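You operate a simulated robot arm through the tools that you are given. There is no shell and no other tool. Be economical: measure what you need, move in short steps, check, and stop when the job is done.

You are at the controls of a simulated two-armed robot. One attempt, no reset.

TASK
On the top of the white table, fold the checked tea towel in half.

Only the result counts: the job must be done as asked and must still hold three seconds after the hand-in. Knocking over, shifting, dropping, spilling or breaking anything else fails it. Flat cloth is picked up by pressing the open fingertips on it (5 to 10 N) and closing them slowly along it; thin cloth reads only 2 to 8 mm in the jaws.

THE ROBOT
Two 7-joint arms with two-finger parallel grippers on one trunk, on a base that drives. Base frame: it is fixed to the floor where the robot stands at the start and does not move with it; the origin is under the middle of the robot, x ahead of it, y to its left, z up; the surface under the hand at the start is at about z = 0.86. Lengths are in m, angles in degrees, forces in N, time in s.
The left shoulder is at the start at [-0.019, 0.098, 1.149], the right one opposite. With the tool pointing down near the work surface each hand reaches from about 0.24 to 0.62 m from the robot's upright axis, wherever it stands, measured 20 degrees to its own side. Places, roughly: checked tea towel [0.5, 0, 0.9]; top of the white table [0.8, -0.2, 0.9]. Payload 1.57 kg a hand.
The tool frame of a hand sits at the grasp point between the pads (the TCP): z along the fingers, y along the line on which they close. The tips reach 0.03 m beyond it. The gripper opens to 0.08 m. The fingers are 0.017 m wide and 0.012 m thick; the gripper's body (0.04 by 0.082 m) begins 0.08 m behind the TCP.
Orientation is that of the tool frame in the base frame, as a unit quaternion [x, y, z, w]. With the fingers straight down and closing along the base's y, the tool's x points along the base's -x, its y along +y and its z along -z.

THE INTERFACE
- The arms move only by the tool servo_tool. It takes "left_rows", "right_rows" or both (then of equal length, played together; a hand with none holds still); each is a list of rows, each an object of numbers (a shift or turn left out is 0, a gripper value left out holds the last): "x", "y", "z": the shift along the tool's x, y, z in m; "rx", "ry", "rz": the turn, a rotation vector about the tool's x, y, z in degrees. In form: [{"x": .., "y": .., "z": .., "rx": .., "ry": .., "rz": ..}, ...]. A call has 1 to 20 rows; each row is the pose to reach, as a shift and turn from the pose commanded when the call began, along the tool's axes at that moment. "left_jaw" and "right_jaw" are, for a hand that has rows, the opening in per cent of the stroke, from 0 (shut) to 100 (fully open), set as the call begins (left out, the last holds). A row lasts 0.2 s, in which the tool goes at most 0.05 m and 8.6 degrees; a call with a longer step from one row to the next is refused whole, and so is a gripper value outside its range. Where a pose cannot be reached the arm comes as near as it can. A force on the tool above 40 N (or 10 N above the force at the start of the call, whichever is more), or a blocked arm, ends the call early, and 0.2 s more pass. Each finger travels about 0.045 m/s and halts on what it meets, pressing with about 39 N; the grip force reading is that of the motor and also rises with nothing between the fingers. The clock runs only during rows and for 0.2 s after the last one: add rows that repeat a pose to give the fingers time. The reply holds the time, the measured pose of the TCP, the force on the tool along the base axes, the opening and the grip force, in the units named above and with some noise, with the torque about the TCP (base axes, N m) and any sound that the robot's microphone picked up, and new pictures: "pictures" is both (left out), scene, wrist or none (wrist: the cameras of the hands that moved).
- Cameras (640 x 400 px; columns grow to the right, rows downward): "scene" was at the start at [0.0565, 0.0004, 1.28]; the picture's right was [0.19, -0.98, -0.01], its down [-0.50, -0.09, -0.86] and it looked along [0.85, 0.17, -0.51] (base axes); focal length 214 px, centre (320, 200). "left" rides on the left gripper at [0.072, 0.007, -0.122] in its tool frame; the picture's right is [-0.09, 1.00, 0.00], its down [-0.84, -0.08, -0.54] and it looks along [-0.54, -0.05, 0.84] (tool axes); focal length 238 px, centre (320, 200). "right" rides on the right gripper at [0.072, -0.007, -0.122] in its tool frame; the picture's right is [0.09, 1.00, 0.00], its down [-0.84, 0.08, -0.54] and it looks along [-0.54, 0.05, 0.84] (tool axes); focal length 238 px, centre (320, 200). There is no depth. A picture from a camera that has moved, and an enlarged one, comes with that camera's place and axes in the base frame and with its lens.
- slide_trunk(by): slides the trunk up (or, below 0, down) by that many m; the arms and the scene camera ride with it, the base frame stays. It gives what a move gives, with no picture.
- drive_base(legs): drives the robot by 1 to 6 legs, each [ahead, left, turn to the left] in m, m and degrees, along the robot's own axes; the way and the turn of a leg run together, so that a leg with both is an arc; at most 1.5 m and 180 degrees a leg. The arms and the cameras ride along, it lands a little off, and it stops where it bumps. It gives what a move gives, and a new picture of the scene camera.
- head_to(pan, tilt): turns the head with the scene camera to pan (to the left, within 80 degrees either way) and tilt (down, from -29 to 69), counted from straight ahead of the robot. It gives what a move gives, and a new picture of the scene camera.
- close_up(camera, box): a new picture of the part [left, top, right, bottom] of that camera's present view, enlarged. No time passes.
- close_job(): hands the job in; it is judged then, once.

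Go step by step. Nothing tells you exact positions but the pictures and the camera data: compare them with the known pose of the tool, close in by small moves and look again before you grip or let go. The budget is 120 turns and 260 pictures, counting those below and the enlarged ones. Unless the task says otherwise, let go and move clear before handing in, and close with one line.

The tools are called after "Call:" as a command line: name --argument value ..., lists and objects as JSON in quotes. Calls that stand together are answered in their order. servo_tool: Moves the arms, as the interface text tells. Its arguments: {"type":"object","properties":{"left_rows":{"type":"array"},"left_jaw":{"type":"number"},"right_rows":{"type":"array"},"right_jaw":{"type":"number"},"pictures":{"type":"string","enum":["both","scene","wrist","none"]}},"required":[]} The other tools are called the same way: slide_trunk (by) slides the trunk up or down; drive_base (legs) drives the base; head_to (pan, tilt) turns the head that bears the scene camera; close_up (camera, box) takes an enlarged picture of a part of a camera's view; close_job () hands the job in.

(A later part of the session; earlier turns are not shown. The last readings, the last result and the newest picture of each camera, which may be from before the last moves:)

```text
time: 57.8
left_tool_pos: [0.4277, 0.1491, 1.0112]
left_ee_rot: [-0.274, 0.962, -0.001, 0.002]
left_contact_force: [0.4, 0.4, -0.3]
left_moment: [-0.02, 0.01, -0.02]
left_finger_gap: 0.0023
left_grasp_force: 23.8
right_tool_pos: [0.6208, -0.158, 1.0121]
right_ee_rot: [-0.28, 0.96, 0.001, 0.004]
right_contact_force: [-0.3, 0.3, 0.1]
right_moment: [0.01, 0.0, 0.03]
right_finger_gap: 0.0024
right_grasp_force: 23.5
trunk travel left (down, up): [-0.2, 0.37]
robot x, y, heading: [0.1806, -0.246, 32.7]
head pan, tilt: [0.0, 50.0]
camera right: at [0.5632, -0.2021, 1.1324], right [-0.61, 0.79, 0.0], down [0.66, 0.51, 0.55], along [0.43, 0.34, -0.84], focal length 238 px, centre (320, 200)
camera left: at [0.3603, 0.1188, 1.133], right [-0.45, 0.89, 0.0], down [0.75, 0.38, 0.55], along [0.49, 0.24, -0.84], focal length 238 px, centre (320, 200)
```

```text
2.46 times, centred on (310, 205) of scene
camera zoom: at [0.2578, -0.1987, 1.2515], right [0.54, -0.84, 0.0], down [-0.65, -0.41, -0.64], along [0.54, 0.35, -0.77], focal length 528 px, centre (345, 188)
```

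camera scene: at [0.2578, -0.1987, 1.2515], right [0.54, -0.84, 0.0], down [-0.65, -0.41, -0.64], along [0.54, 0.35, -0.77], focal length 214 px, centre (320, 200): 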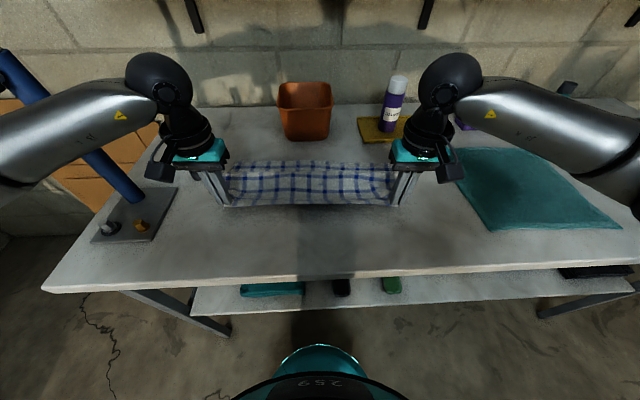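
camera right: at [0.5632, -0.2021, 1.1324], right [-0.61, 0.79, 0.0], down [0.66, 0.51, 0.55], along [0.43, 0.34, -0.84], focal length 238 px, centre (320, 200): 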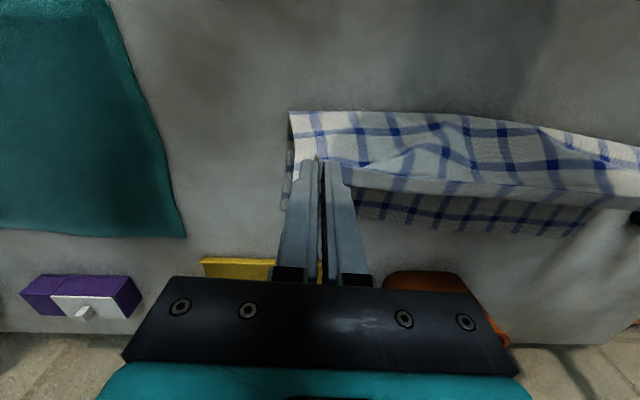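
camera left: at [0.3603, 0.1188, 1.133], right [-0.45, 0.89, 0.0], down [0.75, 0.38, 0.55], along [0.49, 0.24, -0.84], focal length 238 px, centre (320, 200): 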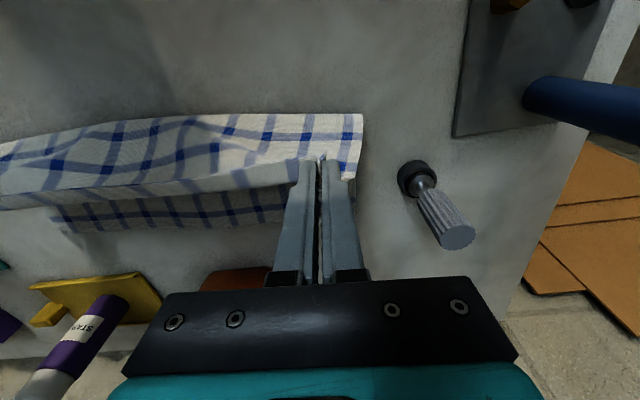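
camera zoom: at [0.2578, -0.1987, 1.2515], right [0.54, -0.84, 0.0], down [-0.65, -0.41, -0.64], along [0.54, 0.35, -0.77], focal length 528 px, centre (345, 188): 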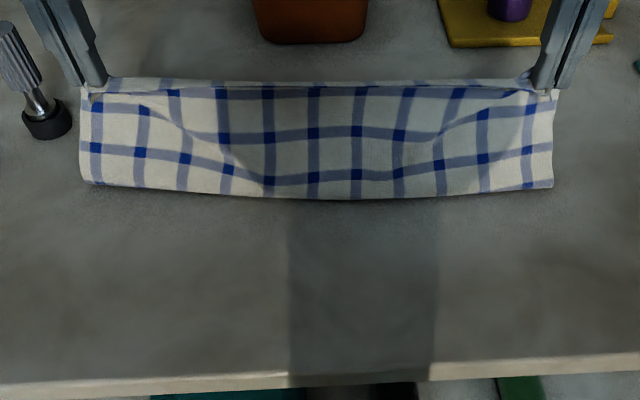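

The crease is now near 0.41–0.42, as wanted. I'll tip the flap on forward and check before release.

Call:
servo_tool --left_rows '[{"x": -0.01, "z": 0.001}, {"x": -0.02, "z": 0.002}, {"x": -0.03, "z": 0.005}, {"x": -0.04, "z": 0.008}, {"x": -0.05, "z": 0.013}, {"x": -0.06, "z": 0.018}, {"x": -0.068, "z": 0.023}, {"x": -0.076, "z": 0.028}, {"x": -0.083, "z": 0.034}, {"x": -0.09, "z": 0.04}, {"x": -0.097, "z": 0.046}, {"x": -0.103, "z": 0.052}, {"x": -0.103, "z": 0.052}]' --right_rows '[{"x": -0.01, "z": 0.001}, {"x": -0.02, "z": 0.002}, {"x": -0.03, "z": 0.005}, {"x": -0.04, "z": 0.008}, {"x": -0.05, "z": 0.013}, {"x": -0.06, "z": 0.018}, {"x": -0.068, "z": 0.023}, {"x": -0.076, "z": 0.028}, {"x": -0.083, "z": 0.034}, {"x": -0.09, "z": 0.04}, {"x": -0.097, "z": 0.046}, {"x": -0.103, "z": 0.052}, {"x": -0.103, "z": 0.052}]' --pictures "wrist"

Call:
close_up --camera "scene" --box '[180, 130, 440, 280]'

```text
time: 60.6
left_tool_pos: [0.5153, 0.2038, 0.9622]
left_ee_rot: [-0.274, 0.962, 0.0, 0.004]
left_contact_force: [0.5, -0.4, -0.6]
left_moment: [0.02, 0.01, 0.0]
left_finger_gap: 0.0021
left_grasp_force: 24.4
right_tool_pos: [0.7089, -0.1008, 0.9604]
right_ee_rot: [-0.28, 0.96, 0.002, 0.003]
right_contact_force: [0.2, -0.1, 0.1]
right_moment: [0.01, 0.0, 0.0]
right_finger_gap: 0.0028
right_grasp_force: 24.0
trunk travel left (down, up): [-0.2, 0.37]
robot x, y, heading: [0.1831, -0.2464, 32.6]
head pan, tilt: [0.0, 50.0]
camera right: at [0.6521, -0.1456, 1.0811], right [-0.61, 0.79, 0.0], down [0.66, 0.51, 0.55], along [0.43, 0.34, -0.84], focal length 238 px, centre (320, 200)
camera left: at [0.4485, 0.1731, 1.0833], right [-0.45, 0.89, 0.0], down [0.75, 0.38, 0.55], along [0.49, 0.24, -0.84], focal length 238 px, centre (320, 200)
```

right: 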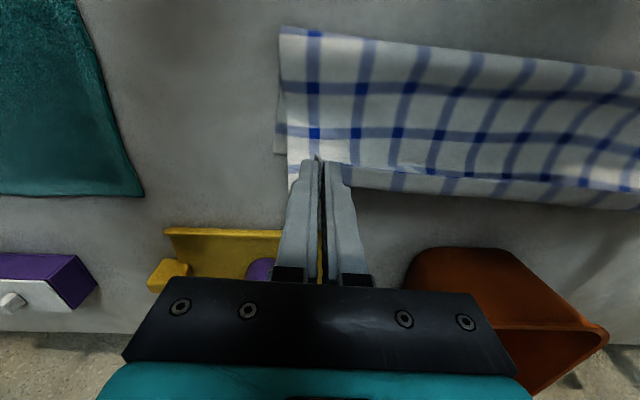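
left: 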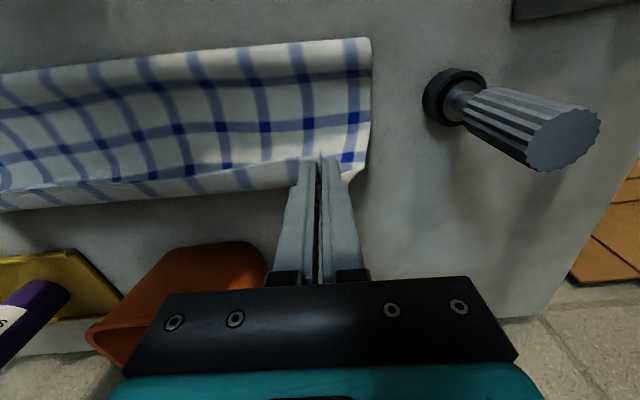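

```text
2.46 times, centred on (310, 205) of scene
camera zoom: at [0.2578, -0.1987, 1.2515], right [0.54, -0.84, 0.0], down [-0.65, -0.41, -0.64], along [0.54, 0.35, -0.77], focal length 528 px, centre (345, 188)
```

zoom: 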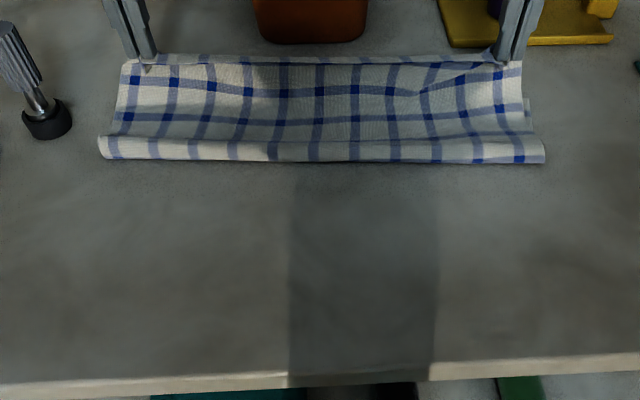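

The flap is slanted over the far half with the top edge free to drop. I'll open the fingers and back away upward.

Call:
servo_tool --left_rows '[{"z": 0}, {"z": 0}, {"z": 0}, {"z": 0}, {"z": -0.01}, {"z": -0.03}, {"z": -0.06}, {"z": -0.06}]' --right_rows '[{"z": 0}, {"z": 0}, {"z": 0}, {"z": 0}, {"z": -0.01}, {"z": -0.03}, {"z": -0.06}, {"z": -0.06}]' --left_jaw 40 --right_jaw 40 --pictures "wrist"

Call:
close_up --camera "scene" --box '[210, 130, 420, 230]'

```text
time: 62.4
left_tool_pos: [0.5124, 0.207, 1.0217]
left_ee_rot: [-0.275, 0.962, -0.001, 0.004]
left_contact_force: [0.4, 0.1, -1.0]
left_moment: [0.0, -0.01, 0.02]
left_finger_gap: 0.032
left_grasp_force: 0.1
right_tool_pos: [0.7098, -0.1014, 1.0192]
right_ee_rot: [-0.281, 0.96, 0.002, 0.002]
right_contact_force: [-0.6, 0.1, 0.3]
right_moment: [0.02, 0.0, 0.0]
right_finger_gap: 0.0323
right_grasp_force: 0.0
trunk travel left (down, up): [-0.2, 0.37]
robot x, y, heading: [0.1803, -0.2444, 32.6]
head pan, tilt: [0.0, 50.0]
camera right: at [0.6529, -0.1464, 1.1401], right [-0.61, 0.79, 0.0], down [0.66, 0.51, 0.55], along [0.43, 0.34, -0.84], focal length 238 px, centre (320, 200)
camera left: at [0.4458, 0.1744, 1.1428], right [-0.45, 0.89, 0.0], down [0.75, 0.38, 0.55], along [0.49, 0.24, -0.84], focal length 238 px, centre (320, 200)
```

right: 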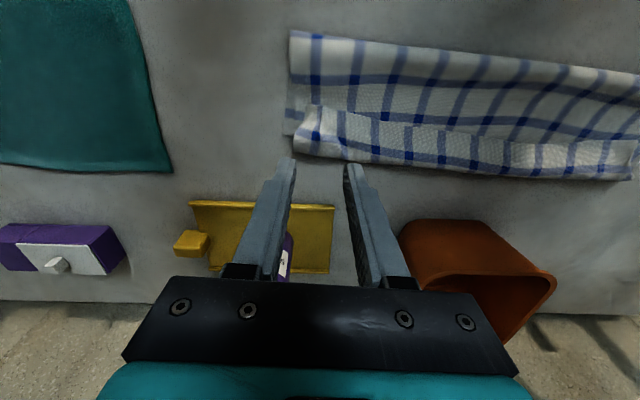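
left: 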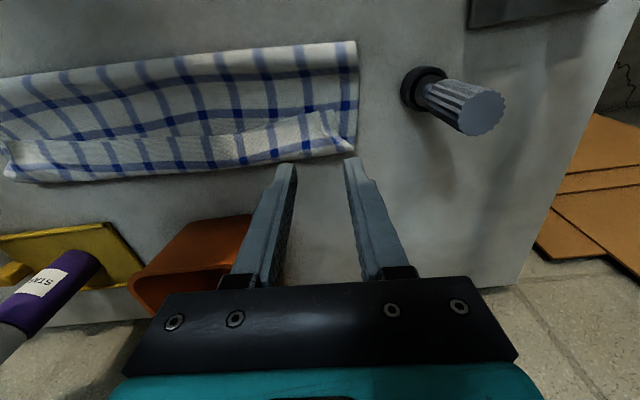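

```text
3.05 times, centred on (315, 180) of scene
camera zoom: at [0.2579, -0.1986, 1.2514], right [0.54, -0.84, 0.0], down [-0.65, -0.41, -0.64], along [0.54, 0.35, -0.77], focal length 654 px, centre (335, 261)
```

zoom: 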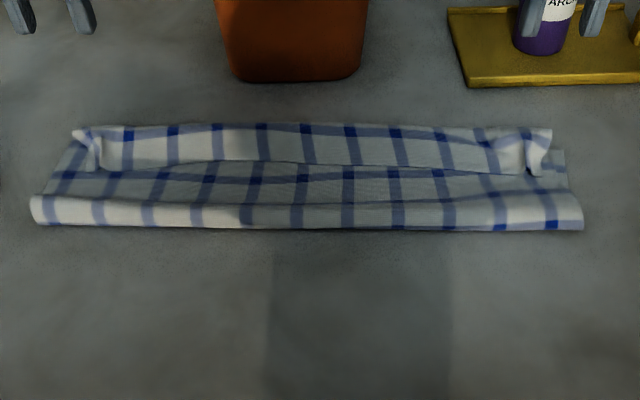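

The flap landed with a 4 cm hem turned back again, while the crease roll is close to right. I'll re-grip right at the hem's edge and draw it forward low, so the hem unrolls. First, close-ups.

Call:
close_up --camera "right" --box '[270, 20, 430, 190]'

Call:
close_up --camera "left" --box '[210, 30, 370, 200]'

```text
2.35 times, centred on (350, 105) of right
camera zoom: at [0.6529, -0.1464, 1.1401], right [-0.61, 0.79, 0.0], down [0.66, 0.51, 0.55], along [0.43, 0.34, -0.84], focal length 561 px, centre (249, 424)
```

zoom: 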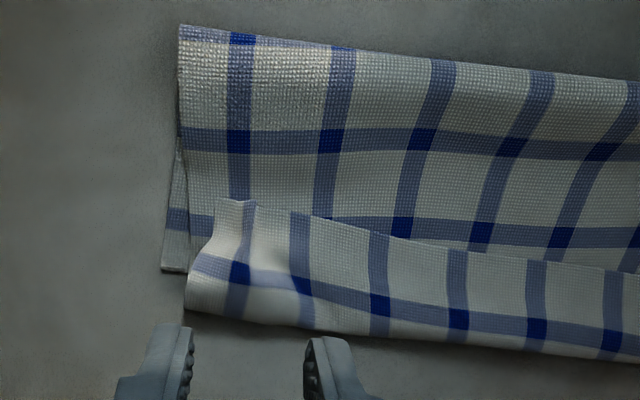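

```text
2.35 times, centred on (290, 115) of left
camera zoom: at [0.4458, 0.1744, 1.1428], right [-0.45, 0.89, 0.0], down [0.75, 0.38, 0.55], along [0.49, 0.24, -0.84], focal length 561 px, centre (391, 400)
```

zoom: 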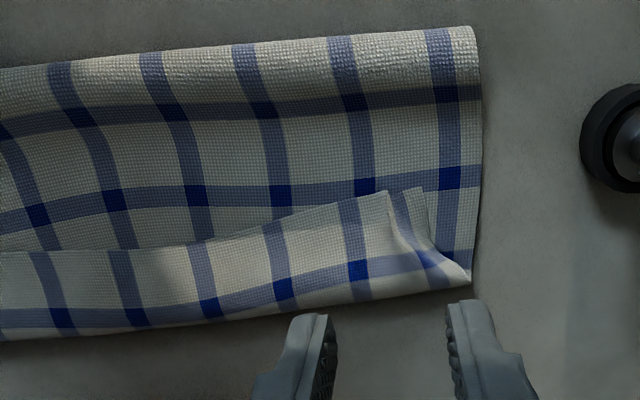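

Call:
servo_tool --left_rows '[{"x": 0.009, "y": 0.005, "z": 0.03}, {"x": 0.009, "y": 0.005, "z": 0.07}, {"x": 0.009, "y": 0.005, "z": 0.1}, {"x": 0.009, "y": 0.005, "z": 0.115}, {"x": 0.009, "y": 0.005, "z": 0.124}, {"x": 0.009, "y": 0.005, "z": 0.124}]' --right_rows '[{"x": 0.015, "y": -0.003, "z": 0.03}, {"x": 0.015, "y": -0.003, "z": 0.07}, {"x": 0.015, "y": -0.003, "z": 0.1}, {"x": 0.015, "y": -0.003, "z": 0.115}, {"x": 0.015, "y": -0.003, "z": 0.122}, {"x": 0.015, "y": -0.003, "z": 0.122}]' --left_jaw 45 --right_jaw 45 --pictures "wrist"

```text
time: 63.8
left_tool_pos: [0.5041, 0.2039, 0.8963]
left_ee_rot: [-0.274, 0.962, -0.002, 0.004]
left_contact_force: [-0.5, -0.3, -0.1]
left_moment: [0.01, 0.01, -0.01]
left_finger_gap: 0.0359
left_grasp_force: 0.0
right_tool_pos: [0.6993, -0.1103, 0.8976]
right_ee_rot: [-0.281, 0.96, 0.002, 0.003]
right_contact_force: [0.3, 0.1, -1.2]
right_moment: [0.01, -0.03, -0.01]
right_finger_gap: 0.0363
right_grasp_force: 0.0
trunk travel left (down, up): [-0.2, 0.37]
robot x, y, heading: [0.1802, -0.2464, 32.7]
head pan, tilt: [0.0, 50.0]
camera right: at [0.6424, -0.156, 1.0183], right [-0.61, 0.79, 0.0], down [0.66, 0.51, 0.55], along [0.43, 0.34, -0.84], focal length 238 px, centre (320, 200)
camera left: at [0.4377, 0.1723, 1.0172], right [-0.45, 0.89, 0.0], down [0.75, 0.38, 0.55], along [0.49, 0.24, -0.84], focal length 238 px, centre (320, 200)
```

right: 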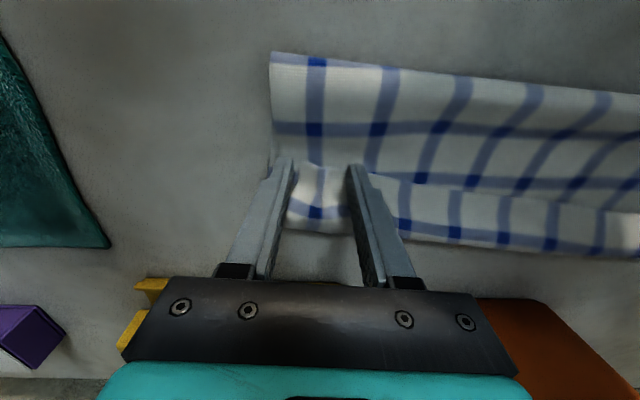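
left: 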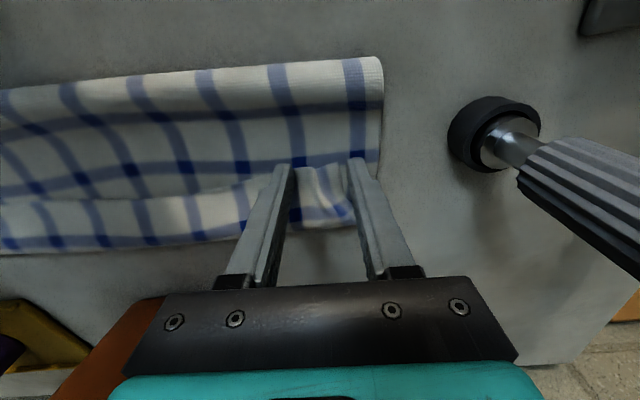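

Call:
servo_tool --left_rows '[{"z": 0.002}, {"z": 0.003}, {"z": 0.003}, {"z": 0.003}]' --right_rows '[{"z": 0.002}, {"z": 0.003}, {"z": 0.004}, {"z": 0.004}]' --left_jaw 20 --right_jaw 20 --pictures "none"

Call:
servo_tool --left_rows '[{"z": 0}, {"z": 0}, {"z": 0}, {"z": 0}]' --right_rows '[{"z": 0}, {"z": 0}, {"z": 0}, {"z": 0}]' --left_jaw 0 --right_jaw 0 --pictures "none"

Call:
servo_tool --left_rows '[{"z": -0.01}, {"z": -0.02}, {"z": -0.03}, {"z": -0.03}]' --right_rows '[{"z": -0.01}, {"z": -0.02}, {"z": -0.03}, {"z": -0.03}]' --pictures "wrist"

```text
time: 64.8
left_tool_pos: [0.5051, 0.2027, 0.8944]
left_ee_rot: [-0.274, 0.962, -0.002, 0.004]
left_contact_force: [0.6, 0.8, 0.6]
left_moment: [0.03, 0.0, 0.03]
left_finger_gap: 0.0158
left_grasp_force: 0.1
right_tool_pos: [0.6972, -0.1117, 0.8933]
right_ee_rot: [-0.281, 0.96, 0.002, 0.003]
right_contact_force: [0.5, 1.2, 0.9]
right_moment: [0.01, -0.02, 0.02]
right_finger_gap: 0.0161
right_grasp_force: 0.1
trunk travel left (down, up): [-0.2, 0.37]
robot x, y, heading: [0.1799, -0.2492, 32.4]
head pan, tilt: [0.0, 50.0]
```

```text
time: 65.8
left_tool_pos: [0.5052, 0.2046, 0.8946]
left_ee_rot: [-0.273, 0.962, -0.001, 0.003]
left_contact_force: [1.1, -0.8, 0.1]
left_moment: [-0.06, -0.02, -0.02]
left_finger_gap: 0.0021
left_grasp_force: 23.9
right_tool_pos: [0.6968, -0.1118, 0.8938]
right_ee_rot: [-0.281, 0.96, 0.001, 0.003]
right_contact_force: [-1.5, 1.4, 0.7]
right_moment: [0.05, 0.05, 0.02]
right_finger_gap: 0.0026
right_grasp_force: 24.2
trunk travel left (down, up): [-0.2, 0.37]
robot x, y, heading: [0.1834, -0.2456, 32.7]
head pan, tilt: [0.0, 50.0]
```

```text
time: 66.8
left_tool_pos: [0.5045, 0.2021, 0.9257]
left_ee_rot: [-0.275, 0.962, -0.002, 0.004]
left_contact_force: [1.8, -0.9, -0.1]
left_moment: [-0.06, -0.02, 0.01]
left_finger_gap: 0.0023
left_grasp_force: 24.0
right_tool_pos: [0.698, -0.1101, 0.9246]
right_ee_rot: [-0.281, 0.96, 0.002, 0.002]
right_contact_force: [-1.8, 1.7, 0.1]
right_moment: [0.04, 0.01, 0.0]
right_finger_gap: 0.0026
right_grasp_force: 23.7
trunk travel left (down, up): [-0.2, 0.37]
robot x, y, heading: [0.1822, -0.245, 32.5]
head pan, tilt: [0.0, 50.0]
camera right: at [0.6409, -0.1555, 1.0448], right [-0.61, 0.79, 0.0], down [0.66, 0.51, 0.55], along [0.43, 0.34, -0.84], focal length 238 px, centre (320, 200)
camera left: at [0.4383, 0.1717, 1.0458], right [-0.45, 0.89, 0.0], down [0.75, 0.38, 0.55], along [0.49, 0.24, -0.84], focal length 238 px, centre (320, 200)
```

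right: 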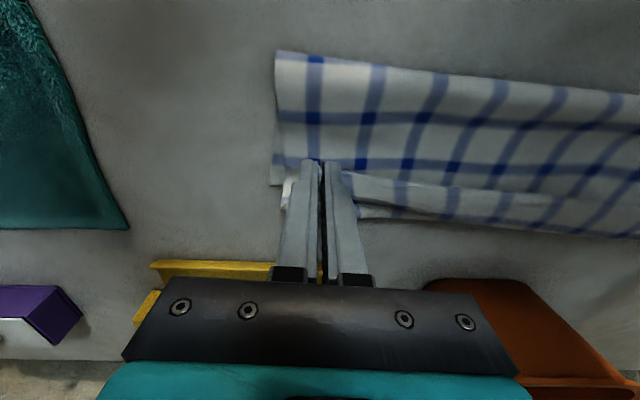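
left: 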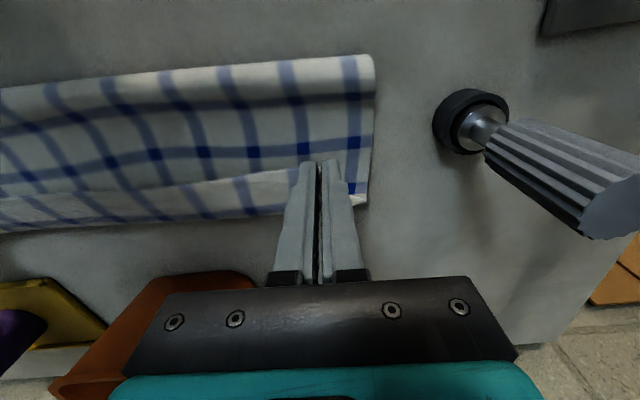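

Both hold the hem edge. I'll draw it forward low to unroll the hairpin.

Call:
servo_tool --left_rows '[{"x": -0.01, "z": -0.01}, {"x": -0.02, "z": -0.016}, {"x": -0.03, "z": -0.016}, {"x": -0.04, "z": -0.01}, {"x": -0.048, "z": 0.0}, {"x": -0.054, "z": 0.01}, {"x": -0.054, "z": 0.01}]' --right_rows '[{"x": -0.01, "z": -0.01}, {"x": -0.02, "z": -0.016}, {"x": -0.03, "z": -0.016}, {"x": -0.04, "z": -0.01}, {"x": -0.05, "z": 0.0}, {"x": -0.058, "z": 0.01}, {"x": -0.058, "z": 0.01}]' --pictures "wrist"

Call:
close_up --camera "scene" --box '[210, 130, 420, 230]'

```text
time: 68.4
left_tool_pos: [0.5525, 0.2312, 0.9156]
left_ee_rot: [-0.273, 0.962, -0.002, 0.004]
left_contact_force: [0.7, -0.9, 0.1]
left_moment: [-0.03, -0.05, -0.02]
left_finger_gap: 0.0019
left_grasp_force: 23.6
right_tool_pos: [0.7456, -0.0821, 0.9128]
right_ee_rot: [-0.281, 0.96, 0.002, 0.004]
right_contact_force: [-1.2, 1.3, -0.2]
right_moment: [0.01, 0.01, 0.0]
right_finger_gap: 0.0026
right_grasp_force: 23.6
trunk travel left (down, up): [-0.2, 0.37]
robot x, y, heading: [0.1825, -0.2414, 32.6]
head pan, tilt: [0.0, 50.0]
camera right: at [0.6882, -0.1263, 1.0345], right [-0.61, 0.79, 0.0], down [0.66, 0.51, 0.55], along [0.43, 0.34, -0.84], focal length 238 px, centre (320, 200)
camera left: at [0.4853, 0.2002, 1.0371], right [-0.45, 0.89, 0.0], down [0.75, 0.38, 0.55], along [0.49, 0.24, -0.84], focal length 238 px, centre (320, 200)
```

right: 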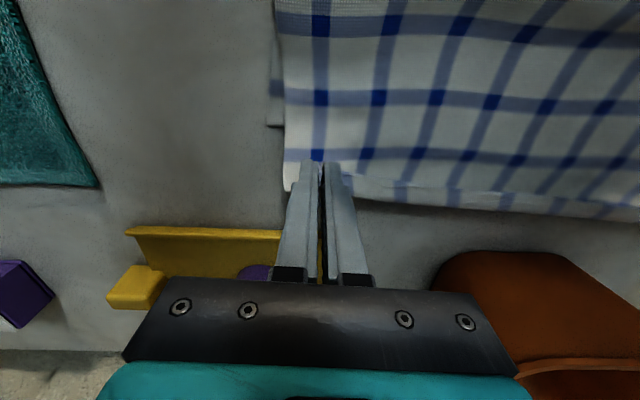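
left: 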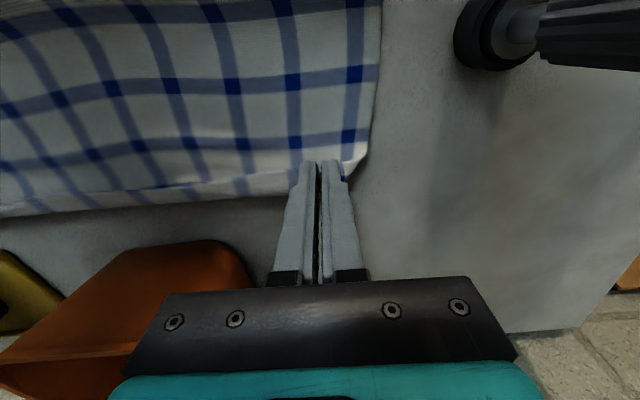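

```text
3.05 times, centred on (315, 180) of scene
camera zoom: at [0.2578, -0.1987, 1.2515], right [0.54, -0.84, 0.0], down [-0.65, -0.41, -0.64], along [0.54, 0.35, -0.77], focal length 654 px, centre (335, 261)
```

zoom: 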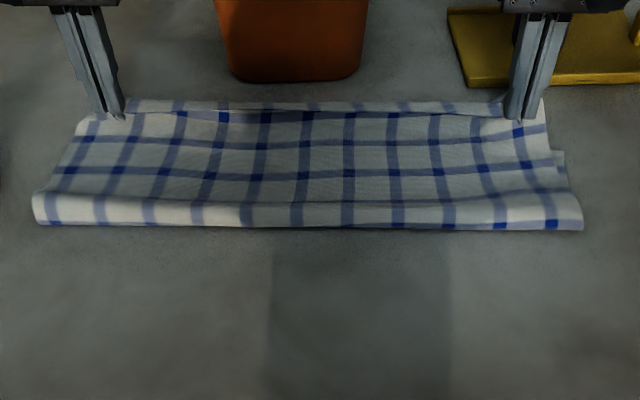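

The hem is unrolled now apart from about 1 cm at the grips. I'll lower a bit and release.

Call:
servo_tool --left_rows '[{"x": 0.002, "z": 0.005}, {"x": 0.003, "z": 0.012}, {"x": 0.003, "z": 0.012}]' --right_rows '[{"x": 0.002, "z": 0.005}, {"x": 0.003, "z": 0.011}, {"x": 0.003, "z": 0.011}]' --pictures "none"

Call:
servo_tool --left_rows '[{"z": 0}, {"z": 0}, {"z": 0}, {"z": -0.003}, {"z": -0.01}, {"z": -0.03}, {"z": -0.06}, {"z": -0.09}, {"z": -0.09}]' --right_rows '[{"z": 0}, {"z": 0}, {"z": 0}, {"z": -0.003}, {"z": -0.01}, {"z": -0.03}, {"z": -0.06}, {"z": -0.09}, {"z": -0.09}]' --left_jaw 30 --right_jaw 30 --pictures "wrist"

Call:
close_up --camera "scene" --box '[210, 130, 420, 230]'

```text
time: 69.2
left_tool_pos: [0.5492, 0.2306, 0.9028]
left_ee_rot: [-0.275, 0.961, -0.002, 0.004]
left_contact_force: [1.2, -1.6, -0.7]
left_moment: [-0.04, 0.01, 0.02]
left_finger_gap: 0.0022
left_grasp_force: 24.1
right_tool_pos: [0.7421, -0.0837, 0.9011]
right_ee_rot: [-0.281, 0.96, 0.001, 0.003]
right_contact_force: [-0.8, 1.3, -0.2]
right_moment: [0.02, 0.02, 0.03]
right_finger_gap: 0.0025
right_grasp_force: 24.3
trunk travel left (down, up): [-0.2, 0.37]
robot x, y, heading: [0.181, -0.248, 32.6]
head pan, tilt: [0.0, 50.0]
```

```text
time: 71.2
left_tool_pos: [0.5477, 0.2303, 0.9929]
left_ee_rot: [-0.274, 0.962, -0.002, 0.003]
left_contact_force: [0.9, 0.2, -0.2]
left_moment: [0.02, 0.01, -0.02]
left_finger_gap: 0.024
left_grasp_force: 0.0
right_tool_pos: [0.7436, -0.0811, 0.9904]
right_ee_rot: [-0.28, 0.96, 0.001, 0.003]
right_contact_force: [-0.2, 1.0, -1.0]
right_moment: [0.0, 0.0, -0.04]
right_finger_gap: 0.0239
right_grasp_force: 0.0
trunk travel left (down, up): [-0.2, 0.37]
robot x, y, heading: [0.1825, -0.2439, 32.6]
head pan, tilt: [0.0, 50.0]
camera right: at [0.6866, -0.1263, 1.112], right [-0.61, 0.79, 0.0], down [0.66, 0.51, 0.55], along [0.43, 0.34, -0.84], focal length 238 px, centre (320, 200)
camera left: at [0.4811, 0.1985, 1.113], right [-0.45, 0.89, -0.01], down [0.75, 0.38, 0.55], along [0.49, 0.24, -0.84], focal length 238 px, centre (320, 200)
```

right: 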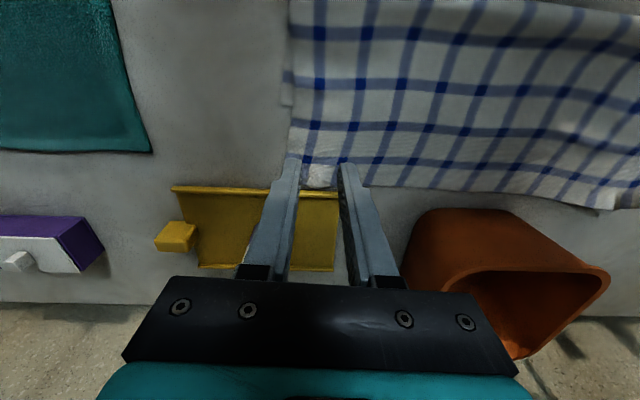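
left: 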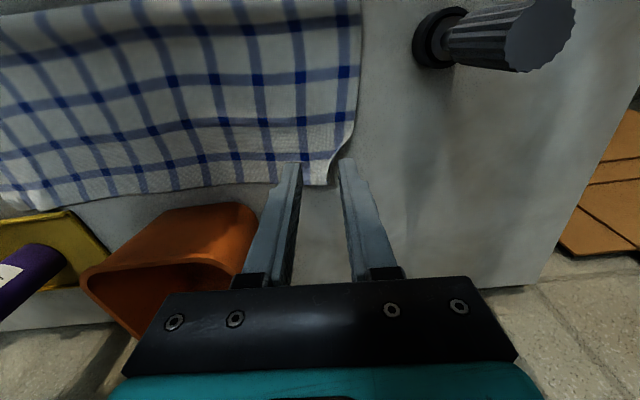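

```text
3.05 times, centred on (315, 180) of scene
camera zoom: at [0.2579, -0.1986, 1.2514], right [0.54, -0.84, 0.0], down [-0.65, -0.41, -0.64], along [0.54, 0.35, -0.77], focal length 654 px, centre (335, 261)
```

zoom: 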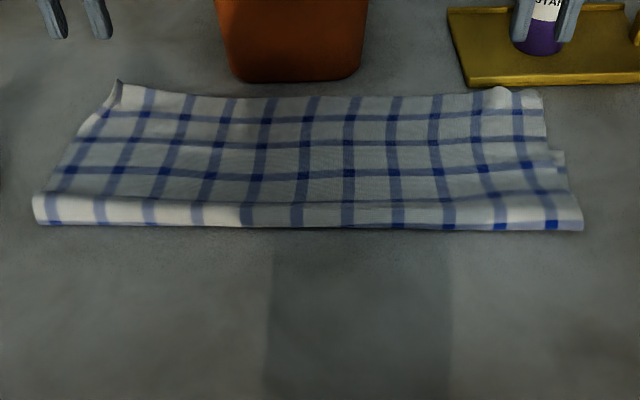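

The hem sprang flat. The top edge overshoots the bottom edge by about 8 cm (crease at 0.447 instead of ~0.405). I'll pinch just the top layer near the crease with both hands and draw it back toward me.

Call:
servo_tool --left_rows '[{"x": 0.02, "y": -0.02}, {"x": 0.04, "y": -0.04}, {"x": 0.06, "y": -0.06}, {"x": 0.06, "y": -0.08}, {"x": 0.06, "y": -0.08, "z": 0.03}, {"x": 0.06, "y": -0.08, "z": 0.06}, {"x": 0.06, "y": -0.08, "z": 0.08}, {"x": 0.06, "y": -0.08, "z": 0.08}]' --right_rows '[{"x": 0.02, "y": 0.02}, {"x": 0.04, "y": 0.03}, {"x": 0.057, "y": 0.04}, {"x": 0.057, "y": 0.05}, {"x": 0.057, "y": 0.05, "z": 0.03}, {"x": 0.057, "y": 0.05, "z": 0.06}, {"x": 0.057, "y": 0.05, "z": 0.08}, {"x": 0.057, "y": 0.05, "z": 0.08}]' --left_jaw 45 --right_jaw 45 --pictures "both"

```text
time: 73.0
left_tool_pos: [0.5382, 0.131, 0.9135]
left_ee_rot: [-0.274, 0.962, -0.002, 0.005]
left_contact_force: [-0.2, 0.2, 0.7]
left_moment: [-0.05, 0.02, 0.01]
left_finger_gap: 0.0359
left_grasp_force: 0.0
right_tool_pos: [0.6664, -0.0684, 0.9115]
right_ee_rot: [-0.281, 0.96, 0.002, 0.004]
right_contact_force: [0.2, 0.3, -0.2]
right_moment: [-0.02, -0.01, 0.01]
right_finger_gap: 0.0361
right_grasp_force: 0.0
trunk travel left (down, up): [-0.2, 0.37]
robot x, y, heading: [0.1827, -0.2466, 32.3]
head pan, tilt: [0.0, 50.0]
camera scene: at [0.2578, -0.1987, 1.2515], right [0.54, -0.84, 0.0], down [-0.65, -0.41, -0.64], along [0.54, 0.35, -0.77], focal length 214 px, centre (320, 200)
camera right: at [0.6095, -0.1139, 1.032], right [-0.61, 0.79, 0.0], down [0.66, 0.51, 0.55], along [0.43, 0.34, -0.84], focal length 238 px, centre (320, 200)
camera left: at [0.4724, 0.0996, 1.0346], right [-0.45, 0.89, 0.0], down [0.75, 0.38, 0.55], along [0.49, 0.24, -0.84], focal length 238 px, centre (320, 200)
```

scene: 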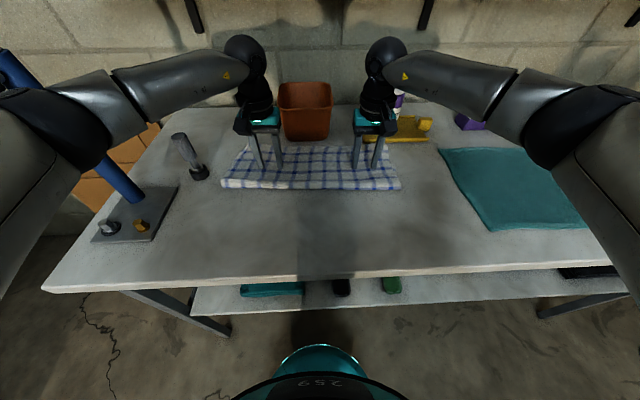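
right: 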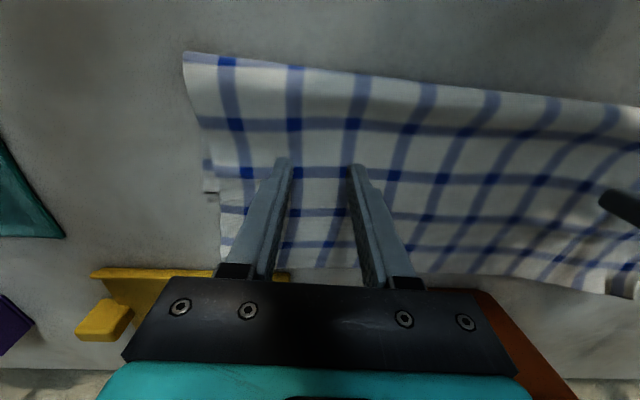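
left: 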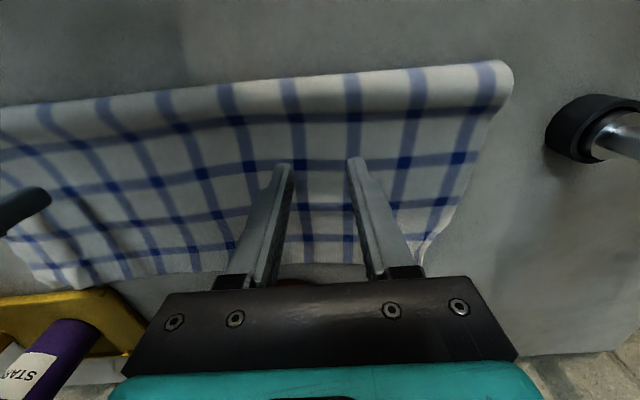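

Call:
servo_tool --left_rows '[{"z": 0.008}, {"z": 0.012}, {"z": 0.015}, {"z": 0.016}, {"z": 0.016}]' --right_rows '[{"z": 0.008}, {"z": 0.012}, {"z": 0.014}, {"z": 0.015}, {"z": 0.015}]' --pictures "none"

Call:
servo_tool --left_rows '[{"z": 0.001}, {"z": 0.001}, {"z": 0.001}]' --right_rows '[{"z": 0.001}, {"z": 0.001}, {"z": 0.001}]' --pictures "none"

```text
time: 74.2
left_tool_pos: [0.5386, 0.129, 0.8982]
left_ee_rot: [-0.274, 0.962, -0.002, 0.004]
left_contact_force: [0.3, 0.3, 0.0]
left_moment: [0.01, -0.03, -0.02]
left_finger_gap: 0.036
left_grasp_force: 0.0
right_tool_pos: [0.6686, -0.0722, 0.8981]
right_ee_rot: [-0.28, 0.96, 0.002, 0.003]
right_contact_force: [-0.3, 0.0, -0.1]
right_moment: [-0.04, 0.0, 0.02]
right_finger_gap: 0.036
right_grasp_force: 0.0
trunk travel left (down, up): [-0.2, 0.37]
robot x, y, heading: [0.1849, -0.2466, 32.7]
head pan, tilt: [0.0, 50.0]
```

```text
time: 75.0
left_tool_pos: [0.5397, 0.1302, 0.8979]
left_ee_rot: [-0.274, 0.962, -0.002, 0.004]
left_contact_force: [-0.2, -0.2, 0.2]
left_moment: [-0.02, -0.05, 0.02]
left_finger_gap: 0.036
left_grasp_force: 0.1
right_tool_pos: [0.6682, -0.0702, 0.8967]
right_ee_rot: [-0.28, 0.96, 0.002, 0.004]
right_contact_force: [0.0, -1.2, -0.2]
right_moment: [0.0, 0.0, 0.02]
right_finger_gap: 0.0361
right_grasp_force: 0.0
trunk travel left (down, up): [-0.2, 0.37]
robot x, y, heading: [0.1814, -0.2482, 32.6]
head pan, tilt: [0.0, 50.0]
```

Call:
servo_tool --left_rows '[{"z": 0.001}, {"z": 0.002}, {"z": 0.003}, {"z": 0.003}, {"z": 0.003}]' --right_rows '[{"z": 0.001}, {"z": 0.002}, {"z": 0.002}, {"z": 0.002}, {"z": 0.002}]' --pictures "none"

Call:
servo_tool --left_rows '[{"z": 0.001}, {"z": 0.001}, {"z": 0.001}]' --right_rows '[{"z": 0.001}, {"z": 0.001}, {"z": 0.001}]' --pictures "none"

```text
time: 76.2
left_tool_pos: [0.5407, 0.1292, 0.8933]
left_ee_rot: [-0.274, 0.962, -0.001, 0.004]
left_contact_force: [0.3, 1.0, 0.3]
left_moment: [0.0, 0.01, 0.0]
left_finger_gap: 0.0362
left_grasp_force: 0.1
right_tool_pos: [0.6679, -0.0712, 0.8941]
right_ee_rot: [-0.281, 0.96, 0.002, 0.003]
right_contact_force: [0.1, 0.3, -0.6]
right_moment: [0.01, -0.02, 0.02]
right_finger_gap: 0.0363
right_grasp_force: 0.0
trunk travel left (down, up): [-0.2, 0.37]
robot x, y, heading: [0.1784, -0.2458, 32.8]
head pan, tilt: [0.0, 50.0]
```

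```text
time: 77.0
left_tool_pos: [0.5391, 0.1316, 0.8921]
left_ee_rot: [-0.275, 0.961, -0.003, 0.004]
left_contact_force: [1.0, -0.1, 1.1]
left_moment: [0.03, 0.03, 0.03]
left_finger_gap: 0.036
left_grasp_force: 0.1
right_tool_pos: [0.6692, -0.0718, 0.8939]
right_ee_rot: [-0.28, 0.96, 0.002, 0.004]
right_contact_force: [-0.3, 0.2, -0.2]
right_moment: [0.0, 0.0, 0.04]
right_finger_gap: 0.0358
right_grasp_force: 0.1
trunk travel left (down, up): [-0.2, 0.37]
robot x, y, heading: [0.1861, -0.2455, 32.7]
head pan, tilt: [0.0, 50.0]
```

Call:
servo_tool --left_rows '[{"z": 0.0004}, {"z": 0.0006}, {"z": 0.0006}]' --right_rows '[{"z": 0.0008}, {"z": 0.0015}, {"z": 0.0015}]' --pictures "none"

Call:
servo_tool --left_rows '[{"z": 0}]' --right_rows '[{"z": 0}]' --pictures "wrist"

```text
time: 77.8
left_tool_pos: [0.5407, 0.1306, 0.8911]
left_ee_rot: [-0.275, 0.961, -0.001, 0.004]
left_contact_force: [-0.6, 0.7, 0.9]
left_moment: [0.0, 0.01, -0.02]
left_finger_gap: 0.0361
left_grasp_force: 0.1
right_tool_pos: [0.6687, -0.0695, 0.8927]
right_ee_rot: [-0.281, 0.96, 0.002, 0.003]
right_contact_force: [-0.1, 0.6, 0.6]
right_moment: [-0.01, -0.01, -0.01]
right_finger_gap: 0.0359
right_grasp_force: 0.1
trunk travel left (down, up): [-0.2, 0.37]
robot x, y, heading: [0.1802, -0.2447, 32.4]
head pan, tilt: [0.0, 50.0]
```

```text
time: 78.2
left_tool_pos: [0.5409, 0.1316, 0.8925]
left_ee_rot: [-0.273, 0.962, -0.002, 0.004]
left_contact_force: [0.3, 0.4, 0.1]
left_moment: [0.03, 0.01, -0.03]
left_finger_gap: 0.0359
left_grasp_force: 0.1
right_tool_pos: [0.6681, -0.0707, 0.8921]
right_ee_rot: [-0.282, 0.959, 0.002, 0.003]
right_contact_force: [0.6, 0.1, 0.2]
right_moment: [0.0, 0.01, -0.01]
right_finger_gap: 0.0358
right_grasp_force: 0.0
trunk travel left (down, up): [-0.2, 0.37]
robot x, y, heading: [0.1826, -0.245, 32.6]
head pan, tilt: [0.0, 50.0]
camera right: at [0.6114, -0.1153, 1.0132], right [-0.61, 0.79, 0.0], down [0.66, 0.51, 0.55], along [0.43, 0.34, -0.84], focal length 238 px, centre (320, 200)
camera left: at [0.4736, 0.0998, 1.0132], right [-0.45, 0.89, 0.0], down [0.75, 0.38, 0.55], along [0.49, 0.24, -0.84], focal length 238 px, centre (320, 200)
```

right: 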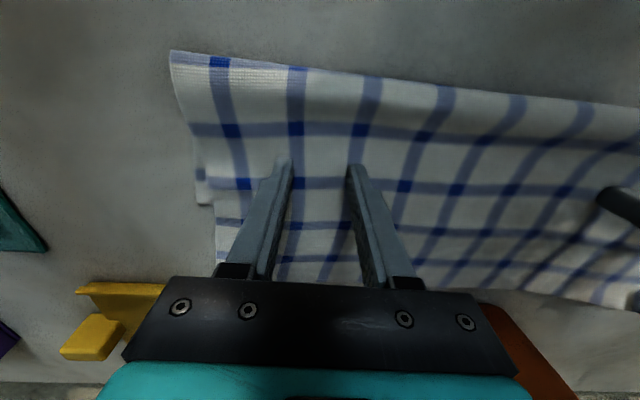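
left: 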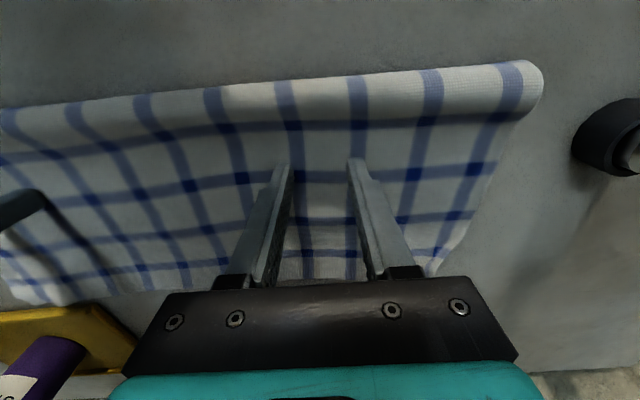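

Light contact now, which favours catching only the top layer. I'll press a touch more and close in steps.

Call:
servo_tool --left_rows '[{"z": 0.0005}, {"z": 0.001}, {"z": 0.001}, {"z": 0.001}]' --right_rows '[{"z": 0.0005}, {"z": 0.001}, {"z": 0.001}, {"z": 0.001}]' --left_jaw 34 --right_jaw 34 --pictures "none"

Call:
servo_tool --left_rows '[{"z": 0}, {"z": 0}]' --right_rows '[{"z": 0}, {"z": 0}]' --left_jaw 25 --right_jaw 25 --pictures "wrist"

```text
time: 79.2
left_tool_pos: [0.5408, 0.1317, 0.8932]
left_ee_rot: [-0.275, 0.961, -0.002, 0.005]
left_contact_force: [0.3, 0.2, 3.1]
left_moment: [0.03, 0.02, -0.02]
left_finger_gap: 0.0271
left_grasp_force: 0.0
right_tool_pos: [0.6675, -0.0705, 0.8919]
right_ee_rot: [-0.281, 0.96, 0.001, 0.003]
right_contact_force: [-0.6, 0.2, 8.3]
right_moment: [-0.01, 0.05, 0.0]
right_finger_gap: 0.0265
right_grasp_force: 0.0
trunk travel left (down, up): [-0.2, 0.37]
robot x, y, heading: [0.1825, -0.2452, 32.7]
head pan, tilt: [0.0, 50.0]
```

```text
time: 79.8
left_tool_pos: [0.5396, 0.1308, 0.8935]
left_ee_rot: [-0.275, 0.961, -0.001, 0.005]
left_contact_force: [1.3, -0.4, 3.5]
left_moment: [0.02, 0.01, -0.03]
left_finger_gap: 0.0205
left_grasp_force: 0.0
right_tool_pos: [0.6679, -0.0708, 0.8912]
right_ee_rot: [-0.28, 0.96, 0.002, 0.004]
right_contact_force: [-0.1, 1.8, 9.8]
right_moment: [0.0, 0.0, -0.01]
right_finger_gap: 0.0192
right_grasp_force: 0.1
trunk travel left (down, up): [-0.2, 0.37]
robot x, y, heading: [0.1822, -0.2475, 32.3]
head pan, tilt: [0.0, 50.0]
camera right: at [0.6109, -0.1153, 1.0123], right [-0.61, 0.79, 0.0], down [0.66, 0.51, 0.55], along [0.43, 0.34, -0.84], focal length 238 px, centre (320, 200)
camera left: at [0.4728, 0.0993, 1.0127], right [-0.45, 0.89, -0.01], down [0.75, 0.38, 0.55], along [0.49, 0.24, -0.84], focal length 238 px, centre (320, 200)
```

right: 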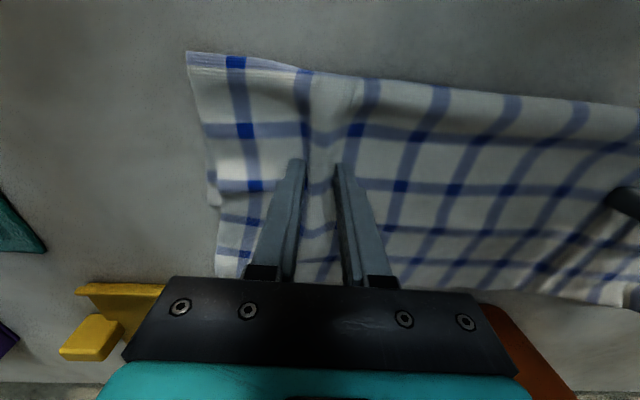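
left: 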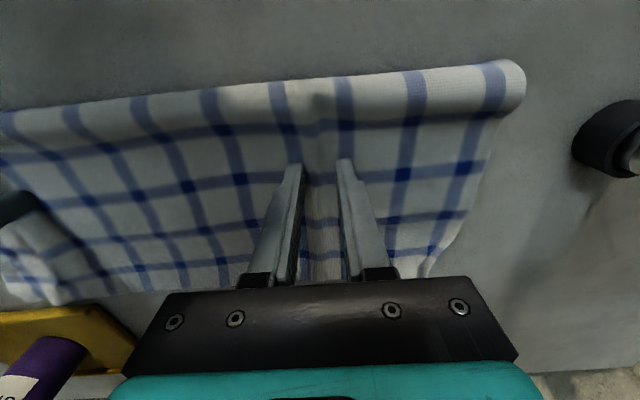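

Both are raising ridges. I'll close fully.

Call:
servo_tool --left_rows '[{"z": 0}, {"z": 0}]' --right_rows '[{"z": -0.0003}, {"z": -0.0003}]' --left_jaw 12 --right_jaw 12 --pictures "none"

Call:
servo_tool --left_rows '[{"z": 0}, {"z": 0}, {"z": 0}]' --right_rows '[{"z": 0}, {"z": 0}, {"z": 0}]' --left_jaw 0 --right_jaw 0 --pictures "none"

Call:
servo_tool --left_rows '[{"z": -0.006}, {"z": -0.012}, {"z": -0.02}, {"z": -0.02}]' --right_rows '[{"z": -0.006}, {"z": -0.012}, {"z": -0.02}, {"z": -0.02}]' --pictures "wrist"

Call:
close_up --camera "scene" --box '[210, 130, 420, 230]'

```text
time: 80.4
left_tool_pos: [0.5402, 0.1303, 0.8927]
left_ee_rot: [-0.274, 0.962, -0.003, 0.004]
left_contact_force: [2.7, -2.9, 5.1]
left_moment: [-0.07, -0.05, 0.0]
left_finger_gap: 0.0094
left_grasp_force: 1.9
right_tool_pos: [0.6669, -0.0709, 0.8921]
right_ee_rot: [-0.281, 0.96, 0.003, 0.004]
right_contact_force: [-1.9, 5.4, 12.7]
right_moment: [0.1, 0.12, -0.02]
right_finger_gap: 0.0112
right_grasp_force: 2.8
trunk travel left (down, up): [-0.2, 0.37]
robot x, y, heading: [0.1812, -0.2466, 32.3]
head pan, tilt: [0.0, 50.0]
```

```text
time: 81.2
left_tool_pos: [0.5395, 0.1305, 0.8941]
left_ee_rot: [-0.275, 0.961, -0.002, 0.005]
left_contact_force: [1.9, -4.9, 9.9]
left_moment: [-0.18, -0.06, -0.02]
left_finger_gap: 0.0035
left_grasp_force: 24.6
right_tool_pos: [0.6673, -0.0699, 0.8924]
right_ee_rot: [-0.28, 0.96, 0.002, 0.005]
right_contact_force: [-2.2, 5.4, 15.4]
right_moment: [0.13, 0.09, -0.01]
right_finger_gap: 0.0067
right_grasp_force: 26.2
trunk travel left (down, up): [-0.2, 0.37]
robot x, y, heading: [0.1805, -0.244, 32.6]
head pan, tilt: [0.0, 50.0]
```

```text
time: 82.2
left_tool_pos: [0.5404, 0.1301, 0.9113]
left_ee_rot: [-0.276, 0.961, -0.003, 0.004]
left_contact_force: [2.1, -4.1, 0.5]
left_moment: [-0.16, -0.09, 0.01]
left_finger_gap: 0.0023
left_grasp_force: 24.0
right_tool_pos: [0.6672, -0.0693, 0.9109]
right_ee_rot: [-0.282, 0.96, 0.001, 0.002]
right_contact_force: [-2.8, 3.9, -0.6]
right_moment: [0.11, 0.1, -0.02]
right_finger_gap: 0.0032
right_grasp_force: 24.2
trunk travel left (down, up): [-0.2, 0.37]
robot x, y, heading: [0.186, -0.246, 33.0]
head pan, tilt: [0.0, 50.0]
camera right: at [0.6107, -0.1146, 1.0313], right [-0.61, 0.79, 0.0], down [0.66, 0.51, 0.55], along [0.43, 0.34, -0.84], focal length 238 px, centre (320, 200)
camera left: at [0.4733, 0.0992, 1.0317], right [-0.45, 0.89, 0.0], down [0.75, 0.38, 0.55], along [0.49, 0.24, -0.84], focal length 238 px, centre (320, 200)
```

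right: 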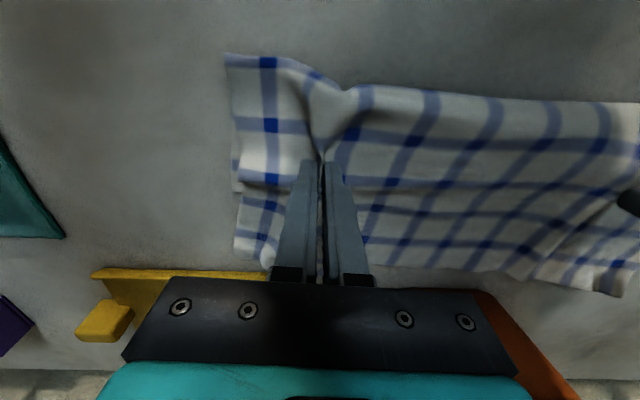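
left: 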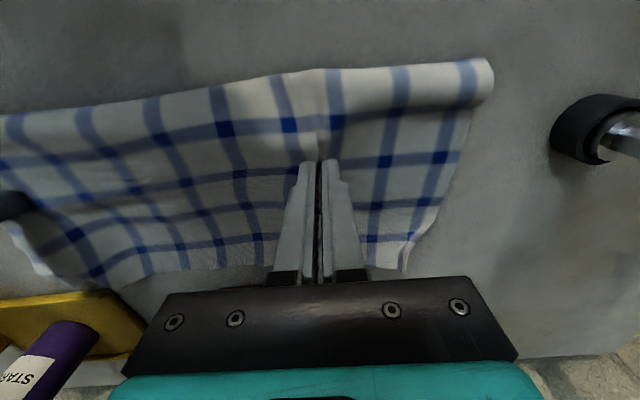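

```text
3.05 times, centred on (315, 180) of scene
camera zoom: at [0.2578, -0.1987, 1.2514], right [0.54, -0.84, 0.0], down [-0.65, -0.41, -0.64], along [0.54, 0.35, -0.77], focal length 654 px, centre (335, 261)
```

zoom: 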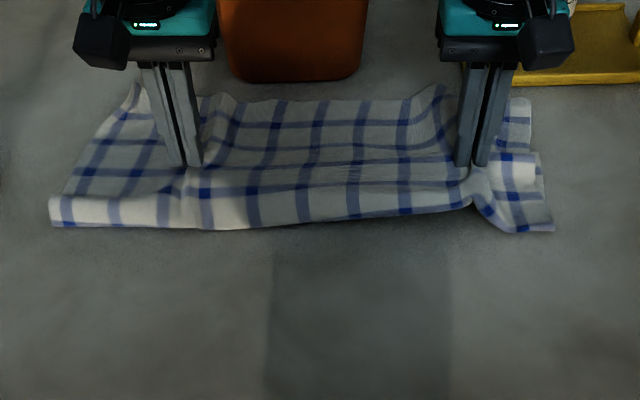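

Both hold; the bottom layer seems to have slipped out on lift. I'll raise slightly and draw the top layer 8 cm toward me.

Call:
servo_tool --left_rows '[{"z": -0.01}, {"z": -0.018}, {"z": -0.018, "x": 0.012}, {"z": -0.018, "x": 0.025}, {"z": -0.018, "x": 0.038}, {"z": -0.018, "x": 0.05}, {"z": -0.018, "x": 0.062}, {"z": -0.016, "x": 0.075}, {"z": -0.012, "x": 0.082}, {"z": -0.012, "x": 0.082}]' --right_rows '[{"z": -0.01}, {"z": -0.018}, {"z": -0.018, "x": 0.012}, {"z": -0.018, "x": 0.025}, {"z": -0.018, "x": 0.038}, {"z": -0.018, "x": 0.05}, {"z": -0.018, "x": 0.062}, {"z": -0.016, "x": 0.075}, {"z": -0.012, "x": 0.082}, {"z": -0.012, "x": 0.082}]' --pictures "wrist"

Call:
close_up --camera "scene" --box '[200, 130, 430, 240]'

```text
time: 84.4
left_tool_pos: [0.4712, 0.0887, 0.9218]
left_ee_rot: [-0.274, 0.962, -0.002, 0.004]
left_contact_force: [3.1, -6.5, 0.8]
left_moment: [-0.17, -0.14, 0.04]
left_finger_gap: 0.0023
left_grasp_force: 23.4
right_tool_pos: [0.5982, -0.1149, 0.9236]
right_ee_rot: [-0.281, 0.96, 0.002, 0.003]
right_contact_force: [-3.9, 5.6, 0.6]
right_moment: [0.19, 0.14, -0.04]
right_finger_gap: 0.0031
right_grasp_force: 24.3
trunk travel left (down, up): [-0.2, 0.37]
robot x, y, heading: [0.1847, -0.2492, 32.6]
head pan, tilt: [0.0, 50.0]
camera right: at [0.5424, -0.1601, 1.0441], right [-0.61, 0.79, 0.0], down [0.66, 0.51, 0.55], along [0.43, 0.34, -0.84], focal length 238 px, centre (320, 200)
camera left: at [0.4042, 0.0566, 1.0433], right [-0.45, 0.89, -0.01], down [0.75, 0.38, 0.55], along [0.49, 0.24, -0.84], focal length 238 px, centre (320, 200)
```

right: 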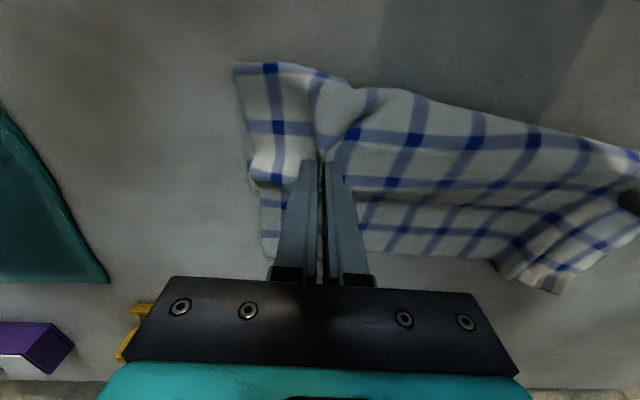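
left: 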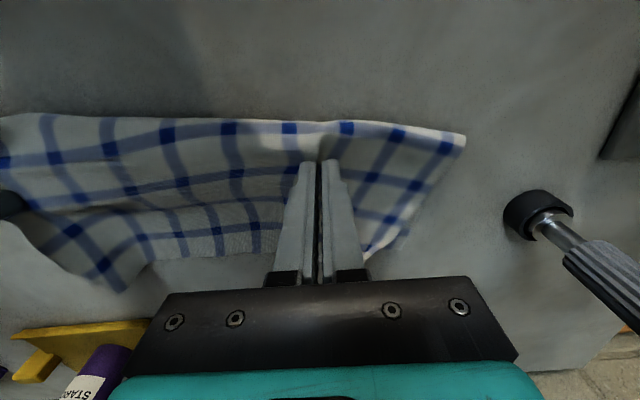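

```text
2.78 times, centred on (315, 185) of scene
camera zoom: at [0.2579, -0.1987, 1.2515], right [0.54, -0.84, 0.0], down [-0.65, -0.41, -0.64], along [0.54, 0.35, -0.77], focal length 597 px, centre (334, 242)
```

zoom: 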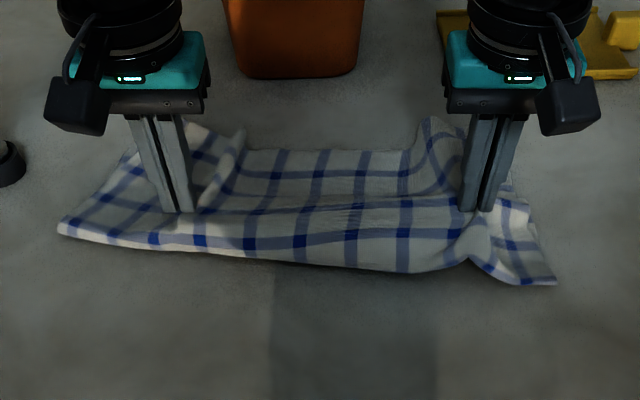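

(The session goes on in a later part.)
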